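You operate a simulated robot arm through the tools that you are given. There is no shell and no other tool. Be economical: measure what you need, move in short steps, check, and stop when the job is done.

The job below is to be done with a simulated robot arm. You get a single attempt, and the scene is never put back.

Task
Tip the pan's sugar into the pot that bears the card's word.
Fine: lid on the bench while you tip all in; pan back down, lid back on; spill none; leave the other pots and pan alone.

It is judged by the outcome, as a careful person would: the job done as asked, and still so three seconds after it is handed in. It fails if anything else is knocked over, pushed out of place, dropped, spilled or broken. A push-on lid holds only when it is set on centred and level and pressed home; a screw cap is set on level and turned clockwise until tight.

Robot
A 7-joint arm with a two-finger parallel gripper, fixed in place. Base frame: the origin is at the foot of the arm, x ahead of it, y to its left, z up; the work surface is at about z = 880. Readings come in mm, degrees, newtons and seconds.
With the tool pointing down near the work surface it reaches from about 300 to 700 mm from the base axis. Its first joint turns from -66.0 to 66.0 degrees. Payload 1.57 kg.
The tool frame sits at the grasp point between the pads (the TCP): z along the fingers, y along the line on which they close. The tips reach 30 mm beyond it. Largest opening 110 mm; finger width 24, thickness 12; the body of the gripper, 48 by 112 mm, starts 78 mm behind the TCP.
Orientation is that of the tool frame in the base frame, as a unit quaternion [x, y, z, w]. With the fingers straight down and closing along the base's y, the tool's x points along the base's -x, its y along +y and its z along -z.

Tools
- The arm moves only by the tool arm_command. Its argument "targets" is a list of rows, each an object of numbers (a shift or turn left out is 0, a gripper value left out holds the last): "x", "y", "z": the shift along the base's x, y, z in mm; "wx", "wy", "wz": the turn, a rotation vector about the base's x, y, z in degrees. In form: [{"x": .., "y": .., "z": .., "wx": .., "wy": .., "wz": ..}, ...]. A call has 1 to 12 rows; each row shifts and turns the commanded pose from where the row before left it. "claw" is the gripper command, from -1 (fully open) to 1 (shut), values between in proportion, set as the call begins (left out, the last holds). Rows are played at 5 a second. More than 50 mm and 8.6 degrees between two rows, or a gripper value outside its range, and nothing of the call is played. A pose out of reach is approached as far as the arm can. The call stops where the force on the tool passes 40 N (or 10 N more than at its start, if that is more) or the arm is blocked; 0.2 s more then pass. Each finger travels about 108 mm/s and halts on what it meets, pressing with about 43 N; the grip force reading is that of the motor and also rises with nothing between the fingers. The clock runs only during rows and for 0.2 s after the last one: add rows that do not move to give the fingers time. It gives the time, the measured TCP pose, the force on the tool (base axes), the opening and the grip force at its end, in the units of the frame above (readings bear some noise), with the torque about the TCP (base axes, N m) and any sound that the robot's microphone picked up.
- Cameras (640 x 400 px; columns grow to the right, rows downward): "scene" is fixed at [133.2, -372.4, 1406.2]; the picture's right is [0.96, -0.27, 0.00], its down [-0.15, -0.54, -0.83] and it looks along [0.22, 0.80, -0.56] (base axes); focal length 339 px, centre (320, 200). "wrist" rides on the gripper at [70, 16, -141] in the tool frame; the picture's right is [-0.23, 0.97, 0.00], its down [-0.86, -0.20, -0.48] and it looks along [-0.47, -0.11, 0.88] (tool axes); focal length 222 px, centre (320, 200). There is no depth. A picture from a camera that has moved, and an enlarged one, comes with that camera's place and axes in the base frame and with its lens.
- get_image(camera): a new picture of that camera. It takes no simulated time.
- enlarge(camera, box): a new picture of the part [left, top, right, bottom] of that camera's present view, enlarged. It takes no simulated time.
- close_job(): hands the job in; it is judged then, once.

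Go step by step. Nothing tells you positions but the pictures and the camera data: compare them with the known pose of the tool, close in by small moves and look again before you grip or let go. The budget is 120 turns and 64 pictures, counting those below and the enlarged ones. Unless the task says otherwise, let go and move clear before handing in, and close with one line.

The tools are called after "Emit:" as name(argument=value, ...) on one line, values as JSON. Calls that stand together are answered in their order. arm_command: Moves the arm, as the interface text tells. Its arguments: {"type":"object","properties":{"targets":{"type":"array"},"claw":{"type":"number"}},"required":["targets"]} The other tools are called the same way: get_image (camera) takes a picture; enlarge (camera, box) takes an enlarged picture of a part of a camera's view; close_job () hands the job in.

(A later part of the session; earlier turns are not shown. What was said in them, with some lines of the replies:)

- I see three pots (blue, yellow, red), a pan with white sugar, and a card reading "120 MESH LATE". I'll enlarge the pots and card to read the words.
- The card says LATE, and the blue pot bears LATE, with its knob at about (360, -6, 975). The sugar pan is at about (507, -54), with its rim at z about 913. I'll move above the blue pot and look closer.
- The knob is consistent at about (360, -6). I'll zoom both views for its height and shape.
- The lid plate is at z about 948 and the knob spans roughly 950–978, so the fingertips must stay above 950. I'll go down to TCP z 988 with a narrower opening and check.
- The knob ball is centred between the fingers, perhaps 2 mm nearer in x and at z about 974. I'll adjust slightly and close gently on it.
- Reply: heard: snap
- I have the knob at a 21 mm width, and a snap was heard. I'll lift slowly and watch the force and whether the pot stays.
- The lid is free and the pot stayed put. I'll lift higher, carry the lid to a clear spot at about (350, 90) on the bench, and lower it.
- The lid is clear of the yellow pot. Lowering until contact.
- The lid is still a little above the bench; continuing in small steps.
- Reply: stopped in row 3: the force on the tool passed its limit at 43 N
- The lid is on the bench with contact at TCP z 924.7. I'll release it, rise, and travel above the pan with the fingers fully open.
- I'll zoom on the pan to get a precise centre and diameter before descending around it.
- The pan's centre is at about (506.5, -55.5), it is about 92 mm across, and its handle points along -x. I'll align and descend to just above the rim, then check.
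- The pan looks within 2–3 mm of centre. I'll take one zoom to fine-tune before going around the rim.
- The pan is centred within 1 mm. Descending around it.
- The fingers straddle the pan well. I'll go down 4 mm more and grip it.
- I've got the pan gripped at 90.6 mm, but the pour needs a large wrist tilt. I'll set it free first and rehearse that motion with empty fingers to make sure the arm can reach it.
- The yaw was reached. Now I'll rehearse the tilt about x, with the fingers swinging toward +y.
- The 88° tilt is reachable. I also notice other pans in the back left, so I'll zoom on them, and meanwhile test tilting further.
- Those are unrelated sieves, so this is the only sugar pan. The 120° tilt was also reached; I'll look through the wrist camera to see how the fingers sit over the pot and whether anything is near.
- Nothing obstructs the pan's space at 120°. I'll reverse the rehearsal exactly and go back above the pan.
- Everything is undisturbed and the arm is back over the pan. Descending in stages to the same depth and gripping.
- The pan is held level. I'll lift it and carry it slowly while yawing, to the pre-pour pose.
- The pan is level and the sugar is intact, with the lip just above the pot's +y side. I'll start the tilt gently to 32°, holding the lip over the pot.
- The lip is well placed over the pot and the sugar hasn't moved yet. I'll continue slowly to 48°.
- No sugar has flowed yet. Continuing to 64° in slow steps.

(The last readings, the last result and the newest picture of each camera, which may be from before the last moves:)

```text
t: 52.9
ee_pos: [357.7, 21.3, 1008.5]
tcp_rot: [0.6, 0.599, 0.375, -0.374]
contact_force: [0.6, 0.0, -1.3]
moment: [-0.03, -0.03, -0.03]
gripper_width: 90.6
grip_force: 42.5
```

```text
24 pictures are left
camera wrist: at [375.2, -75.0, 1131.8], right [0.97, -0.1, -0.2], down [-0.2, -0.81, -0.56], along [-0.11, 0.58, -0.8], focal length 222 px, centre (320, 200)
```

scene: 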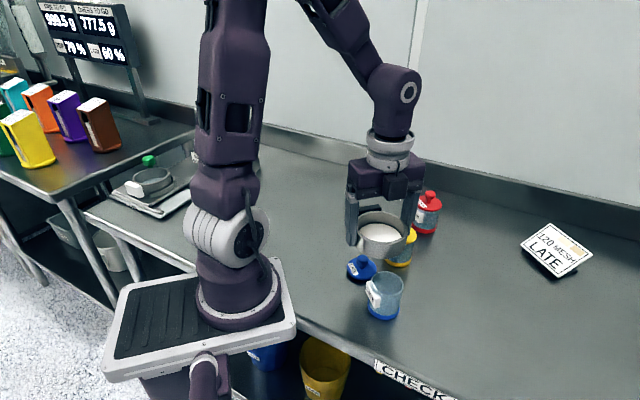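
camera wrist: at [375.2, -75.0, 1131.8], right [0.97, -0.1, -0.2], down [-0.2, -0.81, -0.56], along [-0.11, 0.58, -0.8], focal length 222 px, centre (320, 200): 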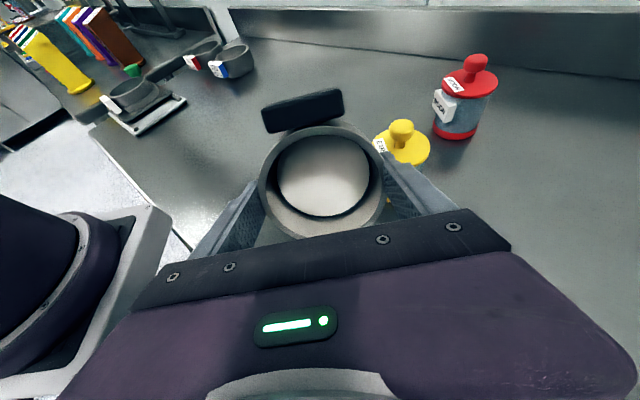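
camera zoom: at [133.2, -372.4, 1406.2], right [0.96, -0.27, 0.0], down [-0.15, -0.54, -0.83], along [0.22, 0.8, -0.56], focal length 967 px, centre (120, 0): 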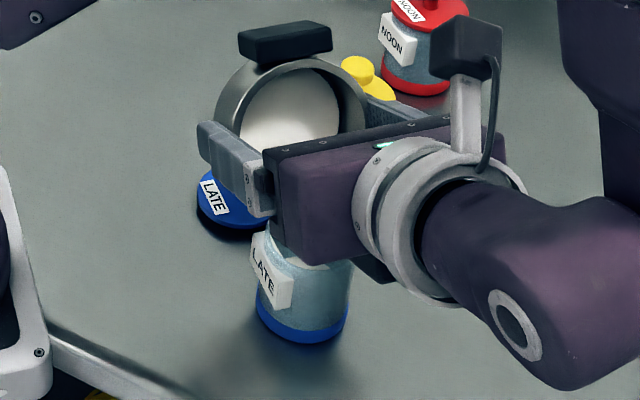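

The pot looks lighter, so sugar may be flowing. I'll zoom in to check.

Emit:
enlarge(camera="wrist", box=[250, 110, 400, 240])

Emit:
enlarge(camera="scene", box=[360, 260, 420, 330])

```text
3.08 times, centred on (325, 175) of wrist
camera zoom: at [375.2, -75.0, 1131.8], right [0.97, -0.1, -0.2], down [-0.2, -0.81, -0.56], along [-0.11, 0.58, -0.8], focal length 684 px, centre (305, 277)
```

zoom: 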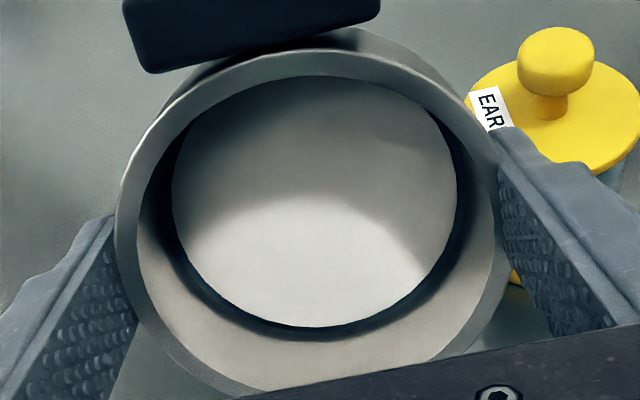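

```text
5.71 times, centred on (390, 295) of scene
camera zoom: at [133.2, -372.4, 1406.2], right [0.96, -0.27, 0.0], down [-0.15, -0.54, -0.83], along [0.22, 0.8, -0.56], focal length 1935 px, centre (-80, -343)
```

zoom: 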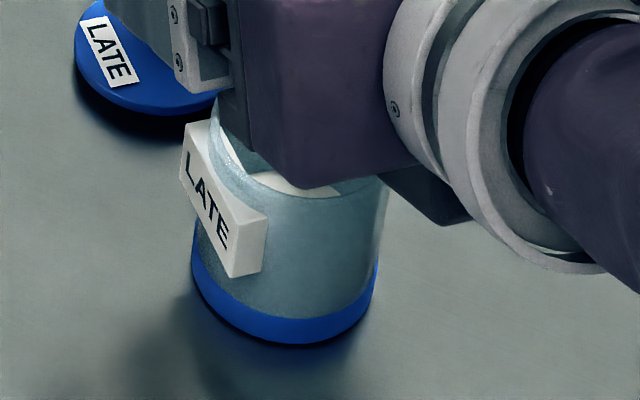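

Sugar is running into the pot with no spill visible. Continuing slowly to 80°.

Emit:
arm_command(targets=[{"y": -1.5, "z": -0.1, "wx": 2}, {"y": -1.5, "z": -0.1, "wx": 2}, {"y": -1.5, "z": -0.1, "wx": 2}, {"y": -1.5, "z": -0.1, "wx": 2}, {}, {"y": -1.55, "z": 0.25, "wx": 2}, {"y": -1.55, "z": 0.25, "wx": 2}, {"y": -1.55, "z": 0.25, "wx": 2}, {"y": -1.55, "z": 0.25, "wx": 2}, {}, {}])

Emit:
enlarge(camera="wrist", box=[250, 110, 400, 240])

Emit:
get_image(camera="scene")

```text
t: 55.2
ee_pos: [359.0, 10.0, 1008.7]
tcp_rot: [0.543, 0.541, 0.455, -0.454]
contact_force: [0.6, -0.5, -1.4]
moment: [-0.04, 0.0, 0.01]
gripper_width: 90.6
grip_force: 43.2
```

```text
3.08 times, centred on (325, 175) of wrist
camera zoom: at [375.9, -117.4, 1100.8], right [0.97, -0.04, -0.22], down [-0.2, -0.62, -0.76], along [-0.11, 0.78, -0.61], focal length 684 px, centre (305, 277)
```

zoom: 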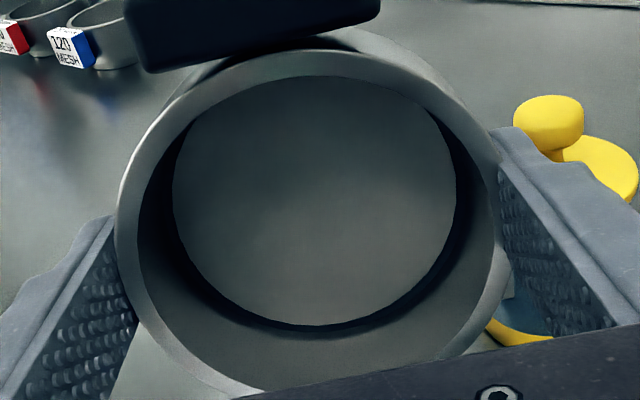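

```text
20 pictures are left
```

scene: 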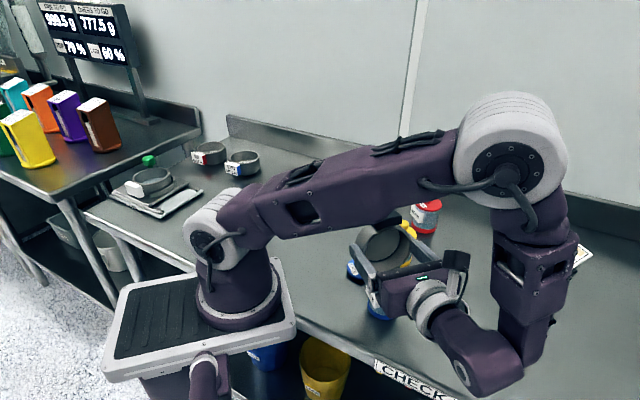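

The pan's floor looks dark now, but I want it fully emptied. I'll tilt on to about 112°, keeping the lip over the pot.

Emit:
arm_command(targets=[{"y": -1.6, "wx": 2}, {"y": -1.6, "wx": 2}, {"y": -1.6, "wx": 2}, {"y": -1.6, "wx": 2}, {"y": -1.6, "wx": 2}, {}, {}])

Emit:
arm_command(targets=[{"y": -1.55, "z": -0.2, "wx": 2}, {"y": -1.55, "z": -0.2, "wx": 2}, {"y": -1.55, "z": -0.3, "wx": 2}, {"y": -1.55, "z": -0.3, "wx": 2}, {"y": -1.55, "z": -0.4, "wx": 2}, {"y": -1.55, "z": -0.4, "wx": 2}, {"y": -1.5, "z": -0.4, "wx": 2}, {"y": -1.5, "z": -0.4, "wx": 2}, {"y": -1.5, "z": -0.4, "wx": 2}, {"y": -1.5, "z": -0.4, "wx": 2}, {"y": -1.5, "z": -0.4, "wx": 2}, {}])

Emit:
arm_command(targets=[{}, {}, {}, {}, {}])

Emit:
enlarge(camera="wrist", box=[250, 110, 400, 240])

```text
t: 56.9
ee_pos: [357.8, -0.3, 1009.0]
tcp_rot: [0.501, 0.5, 0.5, -0.5]
contact_force: [0.1, -0.6, -1.4]
moment: [-0.06, -0.01, 0.0]
gripper_width: 90.5
grip_force: 43.5
```

```text
t: 59.5
ee_pos: [356.6, -16.3, 1004.5]
tcp_rot: [-0.396, -0.396, -0.586, 0.586]
contact_force: [0.1, 0.5, -1.1]
moment: [-0.03, -0.01, 0.01]
gripper_width: 90.5
grip_force: 43.3
```

```text
t: 60.6
ee_pos: [358.3, -16.8, 1003.7]
tcp_rot: [-0.396, -0.396, -0.586, 0.586]
contact_force: [-0.3, 0.3, -1.0]
moment: [-0.02, 0.01, 0.03]
gripper_width: 90.5
grip_force: 43.2
```

```text
3.08 times, centred on (325, 175) of wrist
camera zoom: at [374.7, -173.2, 1015.0], right [0.97, 0.08, -0.21], down [-0.2, -0.12, -0.97], along [-0.11, 0.99, -0.1], focal length 684 px, centre (305, 277)
```

zoom: 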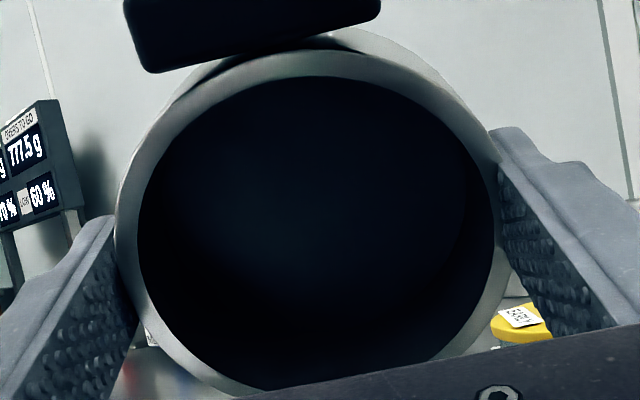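

The pan looks empty. I'll go to 120° and pause briefly for any last grains, then tilt back and inspect.

Emit:
arm_command(targets=[{"y": -1.7, "z": -0.5, "wx": 2}, {"y": -1.7, "z": -0.5, "wx": 2}, {"y": -1.7, "z": -0.5, "wx": 2}, {"y": -1.7, "z": -0.5, "wx": 2}, {}, {}, {}, {}, {}])

Emit:
arm_command(targets=[{"y": 3.4, "z": 1, "wx": -4}, {"y": 3.4, "z": 1, "wx": -4}, {"y": 3, "z": 0.8, "wx": -4}, {"y": 3, "z": 0.8, "wx": -4}, {"y": 3.1, "z": 0.8, "wx": -4}, {"y": 3.1, "z": 0.6, "wx": -4}, {"y": 3.1, "z": 0.4, "wx": -4}, {"y": 3.2, "z": 0.4, "wx": -4}, {"y": 3.2, "wx": -4}, {"y": 3.2, "wx": -4}])

Emit:
arm_command(targets=[{"y": 3.1, "z": -0.5, "wx": -4}, {"y": 3.1, "z": -0.5, "wx": -4}, {"y": 3, "z": 0.2, "wx": -4}, {"y": 3, "z": 0.2, "wx": -4}, {"y": 2.8, "z": 0.6, "wx": -4}, {"y": 2.8, "z": 0.6, "wx": -4}, {"y": 2.6, "z": 0.2, "wx": -4}, {"y": 2.6, "z": 0.2, "wx": -4}, {"y": 2.2, "z": 0.6, "wx": -4}, {"y": 2.2, "z": 0.6, "wx": -4}, {"y": 1.8, "z": 0.4, "wx": -4}, {"y": 1.8, "z": 0.4, "wx": -4}])

Emit:
arm_command(targets=[{"y": 1.5, "z": 1.2, "wx": -4}, {"y": 1.5, "z": 1.2, "wx": -4}, {"y": 1.5, "z": 1.2, "wx": -4}, {"y": 1.5, "z": 1.2, "wx": -4}, {"y": -0.2, "z": 5.2, "wx": -4}, {"y": -0.2, "z": 5.2, "wx": -4}, {"y": -0.2, "z": 5.2, "wx": -4}, {"y": -0.2, "z": 5.2, "wx": -4}, {}])

Emit:
get_image(camera="wrist")

Emit:
enlarge(camera="scene", box=[320, 200, 460, 340])

```text
t: 62.6
ee_pos: [358.1, -23.3, 1001.6]
tcp_rot: [-0.354, -0.355, -0.611, 0.613]
contact_force: [-0.3, 0.6, -1.9]
moment: [-0.02, -0.01, -0.03]
gripper_width: 90.4
grip_force: 42.9
```

```text
t: 64.8
ee_pos: [357.6, 9.8, 1007.0]
tcp_rot: [0.543, 0.542, 0.453, -0.454]
contact_force: [-0.7, 0.3, -0.4]
moment: [-0.03, 0.01, -0.01]
gripper_width: 90.3
grip_force: 43.5
```

```text
t: 67.5
ee_pos: [359.0, 39.8, 1011.3]
tcp_rot: [0.68, 0.68, 0.193, -0.193]
contact_force: [0.2, 0.1, -1.1]
moment: [-0.01, 0.04, 0.0]
gripper_width: 90.1
grip_force: 42.7
```

```text
t: 69.5
ee_pos: [360.0, 45.5, 1036.2]
tcp_rot: [0.707, 0.707, -0.001, 0.001]
contact_force: [0.4, -0.3, -1.4]
moment: [-0.02, 0.0, -0.03]
gripper_width: 90.5
grip_force: 43.3
```

```text
18 pictures are left
camera wrist: at [375.4, 116.1, 1176.8], right [0.97, -0.23, 0.0], down [-0.2, -0.85, 0.48], along [-0.11, -0.47, -0.88], focal length 222 px, centre (320, 200)
```

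wrist: 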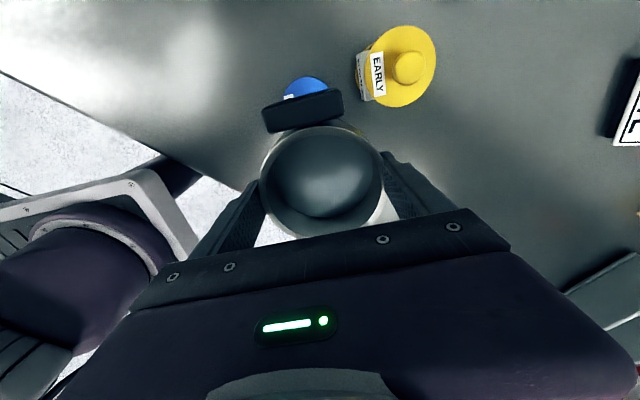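

```text
2.86 times, centred on (390, 270) of scene
camera zoom: at [133.2, -372.4, 1406.2], right [0.96, -0.27, 0.0], down [-0.15, -0.54, -0.83], along [0.22, 0.8, -0.56], focal length 967 px, centre (120, 0)
```

zoom: 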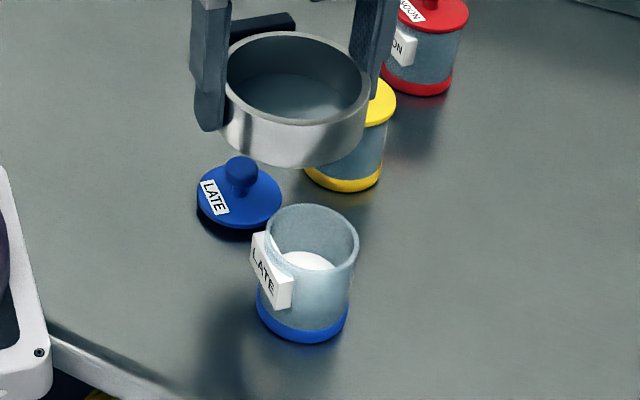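

The pan is empty and the sugar is in the LATE pot with nothing spilled. Now I'll carry the pan back to its spot and set it down.

Emit:
arm_command(targets=[{"x": 13.4, "y": -9.1, "wz": 8.2}, {"x": 13.4, "y": -9.1, "wz": 8.2}, {"x": 13.4, "y": -9.1, "wz": 8.2}, {"x": 13.4, "y": -9.1, "wz": 8.2}, {"x": 13.4, "y": -9.1, "wz": 8.2}, {"x": 13.4, "y": -9.1, "wz": 8.2}, {"x": 13.4, "y": -9.1, "wz": 8.2}, {"x": 13.4, "y": -9.1, "wz": 8.2}, {"x": 13.4, "y": -9.1, "wz": 8.2}, {"x": 13.4, "y": -9.1, "wz": 8.2}, {"x": 13.4, "y": -9.1, "wz": 8}, {}])

Emit:
arm_command(targets=[{"z": -25}, {"z": -30}, {"z": -25}, {"z": -18}, {"z": -10}, {"z": -4}, {}])

Emit:
arm_command(targets=[{"z": -2}, {"z": -2}, {"z": -1}, {}])

```text
t: 72.0
ee_pos: [506.1, -56.7, 1034.3]
tcp_rot: [-0.001, 1.0, 0.001, 0.001]
contact_force: [-0.2, 0.0, -0.9]
moment: [-0.02, -0.03, -0.02]
gripper_width: 90.4
grip_force: 43.1
```

```text
t: 73.7
ee_pos: [504.4, -56.2, 922.8]
tcp_rot: [0.001, 1.0, 0.0, 0.001]
contact_force: [-1.4, 0.9, -1.0]
moment: [0.0, -0.02, -0.01]
gripper_width: 90.6
grip_force: 42.9
```

```text
t: 74.7
ee_pos: [504.9, -55.1, 920.6]
tcp_rot: [0.001, 1.0, 0.0, 0.001]
contact_force: [-0.7, 0.6, -0.7]
moment: [0.0, -0.03, 0.04]
gripper_width: 90.7
grip_force: 43.0
```

Nearly down. Continuing in 1 mm steps to contact.

Emit:
arm_command(targets=[{"z": -1}, {"z": -1}, {}])

Emit:
arm_command(targets=[{"z": -0.7}, {"z": -0.7}, {}])

Emit:
arm_command(targets=[{"z": -0.7}, {}, {}])

```text
t: 75.5
ee_pos: [505.4, -54.8, 918.5]
tcp_rot: [0.0, 1.0, 0.0, 0.001]
contact_force: [0.8, -0.5, -2.0]
moment: [0.04, -0.01, -0.02]
gripper_width: 90.6
grip_force: 42.6
```

```text
t: 76.2
ee_pos: [506.1, -54.7, 917.4]
tcp_rot: [0.0, 1.0, 0.0, 0.002]
contact_force: [5.0, 2.5, 25.5]
moment: [0.01, 0.85, -0.04]
gripper_width: 90.2
grip_force: 43.2
```

```text
t: 77.0
ee_pos: [505.7, -54.9, 916.6]
tcp_rot: [0.0, 1.0, 0.0, 0.002]
contact_force: [4.2, 0.4, 31.3]
moment: [-0.17, -0.27, 0.04]
gripper_width: 90.3
grip_force: 43.0
```

The pan is on the bench, shown by the contact force. I'll release it, rise, and check.

Emit:
arm_command(targets=[{"z": 0.8}, {}, {}, {}], claw=-1)

Emit:
arm_command(targets=[{"z": 10}, {"z": 30}, {"z": 45}, {"z": 45}, {}])

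Emit:
get_image(camera="scene")

```text
t: 78.0
ee_pos: [506.0, -55.9, 917.1]
tcp_rot: [0.0, 1.0, 0.0, 0.001]
contact_force: [-0.3, 0.0, 0.0]
moment: [-0.03, 0.02, -0.03]
gripper_width: 110.1
grip_force: 0.0
```

```text
t: 79.2
ee_pos: [505.8, -56.9, 1047.6]
tcp_rot: [0.0, 1.0, 0.001, 0.001]
contact_force: [-0.1, -0.8, -0.1]
moment: [0.01, 0.01, -0.03]
gripper_width: 110.1
grip_force: 0.2
```

```text
16 pictures are left
```

scene: 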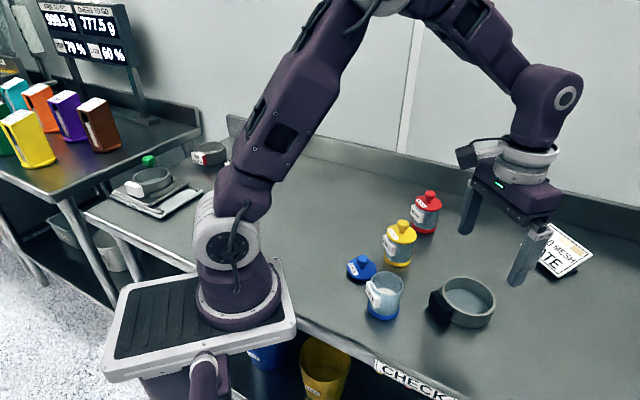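

The pan is back in place. Next I'll return above the lid at about (352.5, 90.5).

Emit:
arm_command(targets=[{"x": -25.5, "y": 24.4, "z": 3}, {"x": -25.5, "y": 24.4}, {"x": -25.5, "y": 24.4}, {"x": -25.5, "y": 24.4}, {"x": -25.5, "y": 24.4}, {"x": -25.5, "y": 24.3}, {}], claw=0.1)

Emit:
arm_command(targets=[{"z": -40}, {"z": -30}, {"z": -15}, {}])

Emit:
enlarge(camera="wrist", box=[240, 90, 400, 250])

Emit:
enlarge(camera="scene", box=[320, 210, 420, 310])

```text
t: 80.8
ee_pos: [352.6, 92.6, 1051.3]
tcp_rot: [-0.001, 1.0, -0.001, 0.0]
contact_force: [0.4, 0.8, 0.9]
moment: [0.04, 0.0, -0.03]
gripper_width: 49.5
grip_force: 0.0
```

```text
t: 81.8
ee_pos: [352.1, 90.7, 965.3]
tcp_rot: [0.001, 1.0, -0.001, 0.001]
contact_force: [0.4, 0.4, 0.5]
moment: [-0.02, 0.03, 0.01]
gripper_width: 49.7
grip_force: 0.1
```

```text
2.50 times, centred on (320, 170) of wrist
camera zoom: at [282.6, 108.2, 1105.5], right [0.23, 0.97, 0.0], down [0.85, -0.2, 0.48], along [0.47, -0.11, -0.88], focal length 555 px, centre (320, 275)
```

zoom: 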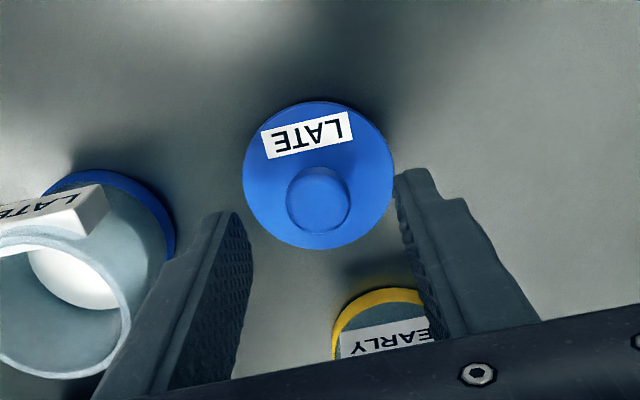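

```text
4.00 times, centred on (370, 260) of scene
camera zoom: at [133.2, -372.4, 1406.2], right [0.96, -0.27, 0.0], down [-0.15, -0.54, -0.83], along [0.22, 0.8, -0.56], focal length 1354 px, centre (120, -40)
```

zoom: 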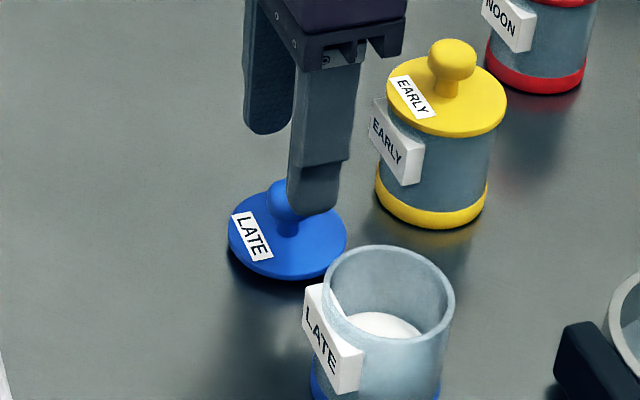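

The knob is centred between the fingers to within about 2 mm. Lowering and gripping it.

Emit:
arm_command(targets=[{"z": -15}, {"z": -14}, {"z": -9}, {}])

Emit:
arm_command(targets=[{}, {}, {}, {}], claw=1)

Emit:
arm_command(targets=[{"z": 5}, {"z": 15}, {"z": 30}, {"z": 40}, {"z": 10}, {}])

Emit:
enlarge(camera="scene", box=[320, 190, 440, 320])

```text
t: 82.8
ee_pos: [353.4, 89.2, 928.1]
tcp_rot: [0.0, 1.0, 0.001, 0.002]
contact_force: [-0.3, -0.2, 0.0]
moment: [-0.01, 0.0, -0.02]
gripper_width: 49.4
grip_force: 0.0
```

```text
t: 83.8
ee_pos: [352.9, 89.0, 928.3]
tcp_rot: [-0.001, 1.0, 0.001, 0.0]
contact_force: [0.2, 0.9, -0.7]
moment: [-0.01, -0.02, -0.02]
gripper_width: 21.3
grip_force: 34.8
```

```text
t: 85.2
ee_pos: [353.7, 91.3, 1026.7]
tcp_rot: [0.0, 1.0, 0.0, 0.001]
contact_force: [0.1, -0.3, 0.2]
moment: [-0.01, -0.02, -0.03]
gripper_width: 21.3
grip_force: 34.6
```

```text
3.08 times, centred on (380, 255) of scene
camera zoom: at [133.2, -372.4, 1406.2], right [0.96, -0.27, 0.0], down [-0.15, -0.54, -0.83], along [0.22, 0.8, -0.56], focal length 1042 px, centre (135, 31)
```

zoom: 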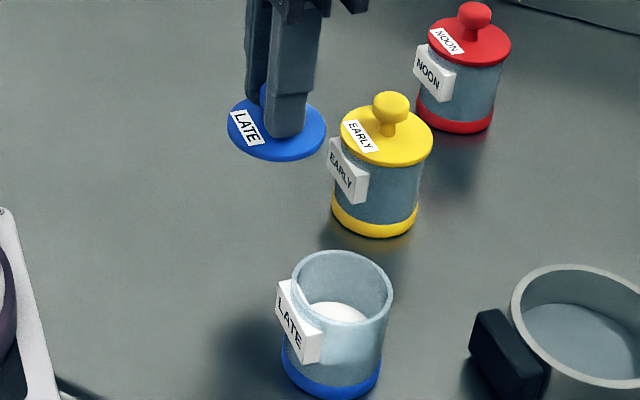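

The lid is held level. I'll bring it over the pot at about (358.7, -8.4), stopping just above the rim.

Emit:
arm_command(targets=[{"x": 1, "y": -14}, {"x": 1, "y": -20}, {"x": 1, "y": -22}, {"x": 1, "y": -20}, {"x": 1, "y": -14}, {"x": 0.8, "y": -8.9}, {"z": -10}, {"z": -8}, {}, {}])

Emit:
enlarge(camera="scene", box=[345, 210, 445, 330])

Emit:
enlarge(camera="wrist", box=[240, 80, 400, 240])

```text
t: 87.5
ee_pos: [358.9, -8.1, 1008.7]
tcp_rot: [0.0, 1.0, 0.002, 0.001]
contact_force: [-0.5, -0.3, -0.5]
moment: [-0.01, 0.0, -0.01]
gripper_width: 21.3
grip_force: 34.5
```

```text
3.33 times, centred on (395, 270) of scene
camera zoom: at [133.2, -372.4, 1406.2], right [0.96, -0.27, 0.0], down [-0.15, -0.54, -0.83], along [0.22, 0.8, -0.56], focal length 1129 px, centre (70, -33)
```

zoom: 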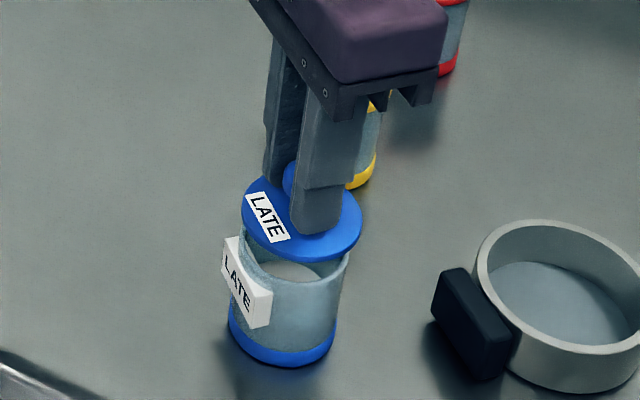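

```text
2.50 times, centred on (320, 160) of wrist
camera zoom: at [288.8, 8.2, 1148.6], right [0.23, 0.97, 0.0], down [0.85, -0.2, 0.48], along [0.47, -0.11, -0.88], focal length 555 px, centre (320, 300)
```

zoom: 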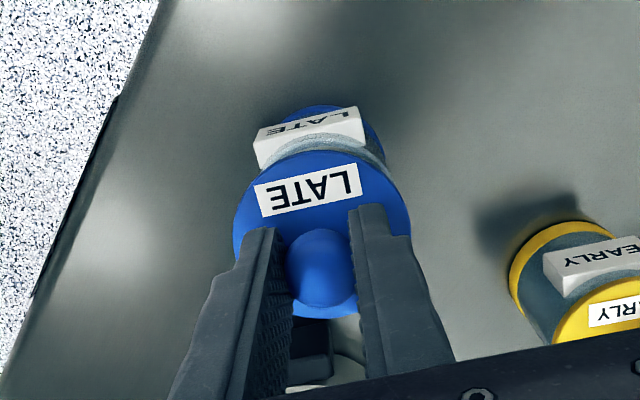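

The alignment looks good. I'll descend to just about rim contact in small steps.

Emit:
arm_command(targets=[{"x": -0.5, "z": -4}, {"z": -3}, {"z": -3}, {"z": -2}, {}])

Emit:
enlarge(camera="scene", box=[345, 230, 425, 330])

```text
t: 88.7
ee_pos: [357.1, -7.3, 996.6]
tcp_rot: [-0.001, 1.0, 0.001, 0.001]
contact_force: [0.0, 0.3, 0.1]
moment: [0.01, -0.03, -0.03]
gripper_width: 21.2
grip_force: 34.4
```

```text
4.00 times, centred on (385, 280) of scene
camera zoom: at [133.2, -372.4, 1406.2], right [0.96, -0.27, 0.0], down [-0.15, -0.54, -0.83], along [0.22, 0.8, -0.56], focal length 1354 px, centre (60, -120)
```

zoom: 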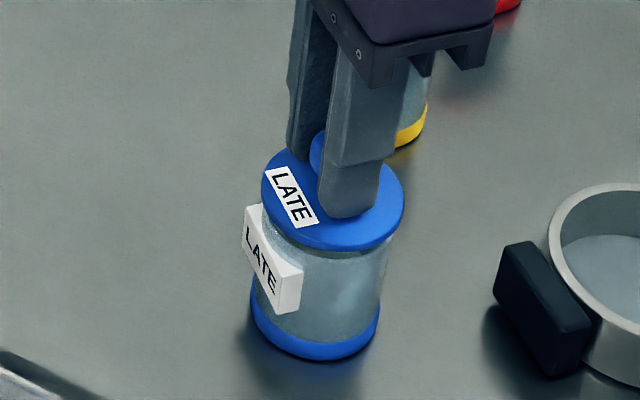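

Centred within about 1 mm. I'll continue down gently, watching the force, and press it home.

Emit:
arm_command(targets=[{"x": -0.5, "z": -2}, {"z": -1.5}, {"z": -1.5}, {}])

Emit:
arm_command(targets=[{"z": -1}, {"z": -1}, {}])

Emit:
arm_command(targets=[{"z": -1}, {"z": -1}, {}])

Emit:
enlarge(camera="scene", box=[345, 230, 425, 330])

```text
t: 89.7
ee_pos: [356.0, -7.3, 990.6]
tcp_rot: [0.0, 1.0, 0.0, 0.001]
contact_force: [0.2, -0.3, -0.1]
moment: [-0.01, 0.03, 0.01]
gripper_width: 21.4
grip_force: 34.6
```

```text
t: 90.5
ee_pos: [357.4, -7.1, 990.4]
tcp_rot: [0.0, 1.0, 0.0, 0.001]
contact_force: [-0.2, -0.4, 0.0]
moment: [-0.01, -0.01, 0.02]
gripper_width: 21.4
grip_force: 34.6
```

```text
t: 91.2
ee_pos: [357.6, -8.2, 987.1]
tcp_rot: [0.0, 1.0, 0.0, 0.001]
contact_force: [-3.3, 4.1, 26.5]
moment: [0.07, 0.06, 0.0]
gripper_width: 21.5
grip_force: 34.0
heard: snap
```

```text
4.00 times, centred on (385, 280) of scene
camera zoom: at [132.8, -372.3, 1406.3], right [0.96, -0.27, 0.0], down [-0.15, -0.54, -0.83], along [0.22, 0.8, -0.56], focal length 1354 px, centre (60, -120)
```

zoom: 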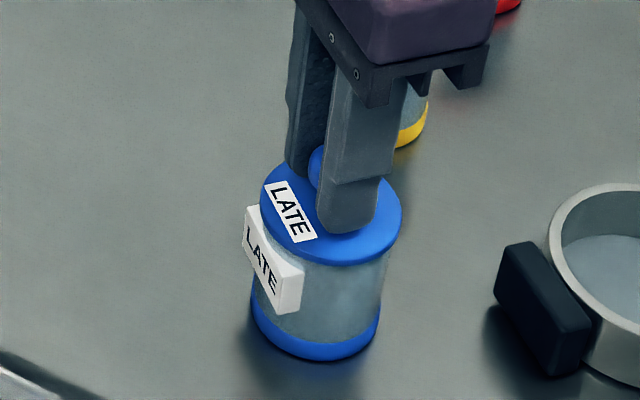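

A snap was heard and the lid looks seated. I'll give one more small press to be sure it is home.

Emit:
arm_command(targets=[{"z": -0.5}, {"z": -0.4}, {}])

Emit:
arm_command(targets=[{"z": 0.9}, {"z": 0.5}, {}])

```text
t: 91.6
ee_pos: [357.9, -7.7, 987.6]
tcp_rot: [0.0, 1.0, 0.001, 0.002]
contact_force: [-3.2, 2.9, 14.3]
moment: [0.05, 0.09, 0.02]
gripper_width: 21.4
grip_force: 34.8
stopped in row 1: the force on the tool passed its limit at 43 N (the readings are from after the stop); the commanded pose is now the measured one
```

```text
t: 92.4
ee_pos: [357.7, -7.3, 989.4]
tcp_rot: [0.0, 1.0, 0.001, 0.002]
contact_force: [0.2, -0.5, -0.3]
moment: [0.01, -0.02, 0.01]
gripper_width: 21.4
grip_force: 34.7
heard: snap
```

That snap on raising suggests the lid unclipped with my hand. I'll press it home again and release without pulling up.

Emit:
arm_command(targets=[{"z": -1}, {"z": -1}, {}])

Emit:
arm_command(targets=[{"z": -0.6}, {"z": -0.4}, {}])

```text
t: 93.2
ee_pos: [358.9, -7.7, 987.7]
tcp_rot: [0.0, 1.0, 0.0, 0.001]
contact_force: [-1.3, 0.0, 0.5]
moment: [-0.02, 0.02, -0.03]
gripper_width: 21.2
grip_force: 34.3
```

```text
t: 93.8
ee_pos: [358.4, -7.2, 986.8]
tcp_rot: [0.0, 1.0, 0.0, 0.002]
contact_force: [-4.4, -0.1, 16.3]
moment: [-0.02, 0.08, -0.03]
gripper_width: 21.3
grip_force: 34.2
stopped in row 3: the force on the tool passed its limit at 42 N (the readings are from after the stop); the commanded pose is now the measured one
```

No snap yet at this press. I'll press once more from here.

Emit:
arm_command(targets=[{"z": -0.8}, {"z": -0.5}, {}])

Emit:
enlarge(camera="scene", box=[355, 250, 415, 330])

```text
t: 94.2
ee_pos: [359.6, -6.9, 986.7]
tcp_rot: [-0.001, 1.0, 0.001, 0.004]
contact_force: [-5.6, 0.8, 16.6]
moment: [0.0, 0.01, 0.07]
gripper_width: 21.4
grip_force: 35.0
stopped in row 1: the force on the tool passed its limit at 43 N (the readings are from after the stop); the commanded pose is now the measured one
```

```text
5.00 times, centred on (385, 290) of scene
camera zoom: at [132.8, -372.4, 1406.3], right [0.96, -0.27, 0.0], down [-0.15, -0.54, -0.83], along [0.22, 0.8, -0.56], focal length 1693 px, centre (-5, -250)
```

zoom: 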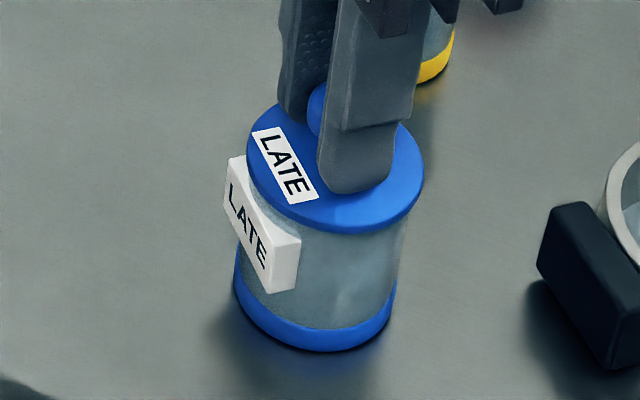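

The lid is on, but the latch is uncertain and there is a small sideways load. I'll relieve that, let go, then press straight down on the knob with closed fingertips.

Emit:
arm_command(targets=[{"x": -1.5, "z": 0.4}, {}])

Emit:
arm_command(targets=[{}, {}, {}], claw=0.1)

Emit:
arm_command(targets=[{"z": 20}, {"z": 30}, {}])

Emit:
enlarge(camera="scene", box=[345, 230, 425, 330])

Emit:
enlarge(camera="wrist", box=[240, 80, 400, 240])

```text
t: 94.8
ee_pos: [359.2, -8.0, 986.7]
tcp_rot: [0.0, 1.0, 0.0, 0.005]
contact_force: [6.2, 1.2, 9.4]
moment: [0.03, -0.38, 0.06]
gripper_width: 21.4
grip_force: 34.6
```

```text
t: 95.6
ee_pos: [356.3, -7.6, 986.3]
tcp_rot: [0.0, 1.0, 0.001, 0.004]
contact_force: [-0.5, -0.5, -0.1]
moment: [0.02, -0.02, -0.01]
gripper_width: 49.5
grip_force: 0.0
heard: snap
```

```text
t: 96.4
ee_pos: [356.3, -6.6, 1038.1]
tcp_rot: [0.0, 1.0, 0.001, 0.004]
contact_force: [0.3, 0.1, 0.6]
moment: [0.0, 0.01, -0.02]
gripper_width: 49.5
grip_force: 0.1
```

```text
4.00 times, centred on (385, 280) of scene
camera zoom: at [133.2, -372.4, 1406.2], right [0.96, -0.27, 0.0], down [-0.15, -0.54, -0.83], along [0.22, 0.8, -0.56], focal length 1354 px, centre (60, -120)
```

zoom: 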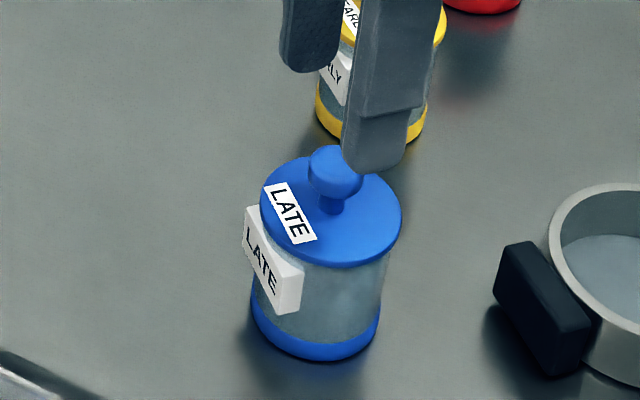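

```text
2.50 times, centred on (320, 160) of wrist
camera zoom: at [286.2, 9.6, 1177.2], right [0.23, 0.97, 0.0], down [0.85, -0.2, 0.48], along [0.47, -0.11, -0.87], focal length 555 px, centre (320, 300)
```

zoom: 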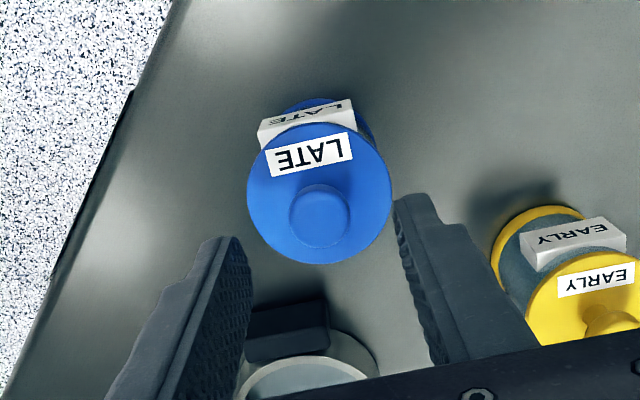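

The lid sits level and centred. Closing the fingers and pressing straight down on the knob.

Emit:
arm_command(targets=[{"x": 1.7, "y": -0.6}, {}, {}, {}], claw=1)

Emit:
arm_command(targets=[{"z": -8}, {"z": -6}, {"z": -4}, {"z": -2}, {"z": -2}, {"z": -2}, {}])

```text
t: 97.4
ee_pos: [359.7, -7.0, 1037.0]
tcp_rot: [0.0, 1.0, 0.001, 0.003]
contact_force: [0.6, 0.3, 0.0]
moment: [-0.01, 0.0, -0.02]
gripper_width: 0.0
grip_force: 21.9
```

```text
t: 99.0
ee_pos: [358.5, -7.7, 1014.2]
tcp_rot: [0.0, 1.0, 0.001, 0.004]
contact_force: [-0.1, -0.8, 0.5]
moment: [0.0, 0.0, -0.01]
gripper_width: 0.4
grip_force: 20.8
```

Emit:
arm_command(targets=[{"z": -1}, {"z": -1}, {"z": -1}, {"z": -1}, {"z": -1}, {"z": -1}, {"z": -1}, {"z": -1}, {"z": -1}, {"z": -1}, {}])

```text
t: 100.3
ee_pos: [358.4, -7.3, 1008.6]
tcp_rot: [0.0, 1.0, 0.001, 0.005]
contact_force: [-4.5, 0.2, 21.1]
moment: [-0.03, 0.23, -0.01]
gripper_width: 0.0
grip_force: 21.5
stopped in row 6: the force on the tool passed its limit at 47 N (the readings are from after the stop); the commanded pose is now the measured one
```

At 47 N of straight press nothing moved further, and the lid's outline matches its original seated position. One more press, then I'll rise and make a final check.

Emit:
arm_command(targets=[{"z": -0.5}, {"z": -0.5}, {"z": -0.5}, {}])

Emit:
arm_command(targets=[{"z": 3}, {"z": 20}, {"z": 40}, {"z": 40}, {"z": 30}, {}])

Emit:
get_image(camera="scene")

Emit:
enlarge(camera="scene", box=[345, 210, 445, 330])

```text
t: 100.8
ee_pos: [358.9, -7.8, 1008.8]
tcp_rot: [0.001, 1.0, 0.001, 0.005]
contact_force: [-6.3, 1.7, 22.8]
moment: [0.05, 0.28, -0.04]
gripper_width: 0.2
grip_force: 21.6
stopped in row 2: the force on the tool passed its limit at 43 N (the readings are from after the stop); the commanded pose is now the measured one
```

```text
t: 102.2
ee_pos: [359.7, -11.2, 1144.1]
tcp_rot: [0.001, 1.0, 0.0, 0.005]
contact_force: [0.1, 1.3, -0.7]
moment: [0.02, -0.05, 0.01]
gripper_width: 0.0
grip_force: 21.1
```

```text
5 pictures are left
```

scene: 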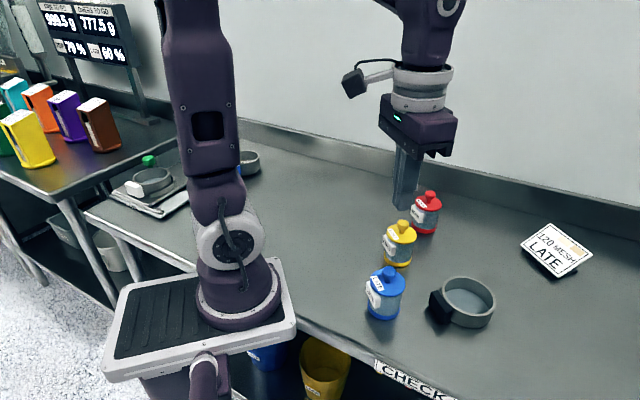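

```text
3.33 times, centred on (395, 270) of scene
camera zoom: at [133.2, -372.4, 1406.2], right [0.96, -0.27, 0.0], down [-0.15, -0.54, -0.83], along [0.22, 0.8, -0.56], focal length 1129 px, centre (70, -33)
```

zoom: 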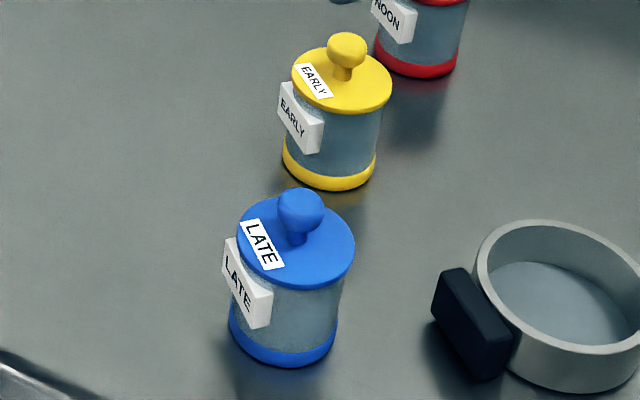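

The lid is level and seated, the pan is back and empty, the other pots are untouched, nothing is spilled, and the arm is clear. Handing in.

Emit:
close_job()

```text
The job is handed in.
```

The sugar is in the blue LATE pot with its lid pressed back on, and the empty pan is back in its place. I saw no spills, and the other pots weren't touched. The lid came unclipped once while I was seating it, so I pressed it down again. It clicked as I let go and didn't move under a final firm press, but I didn't test it by pulling.
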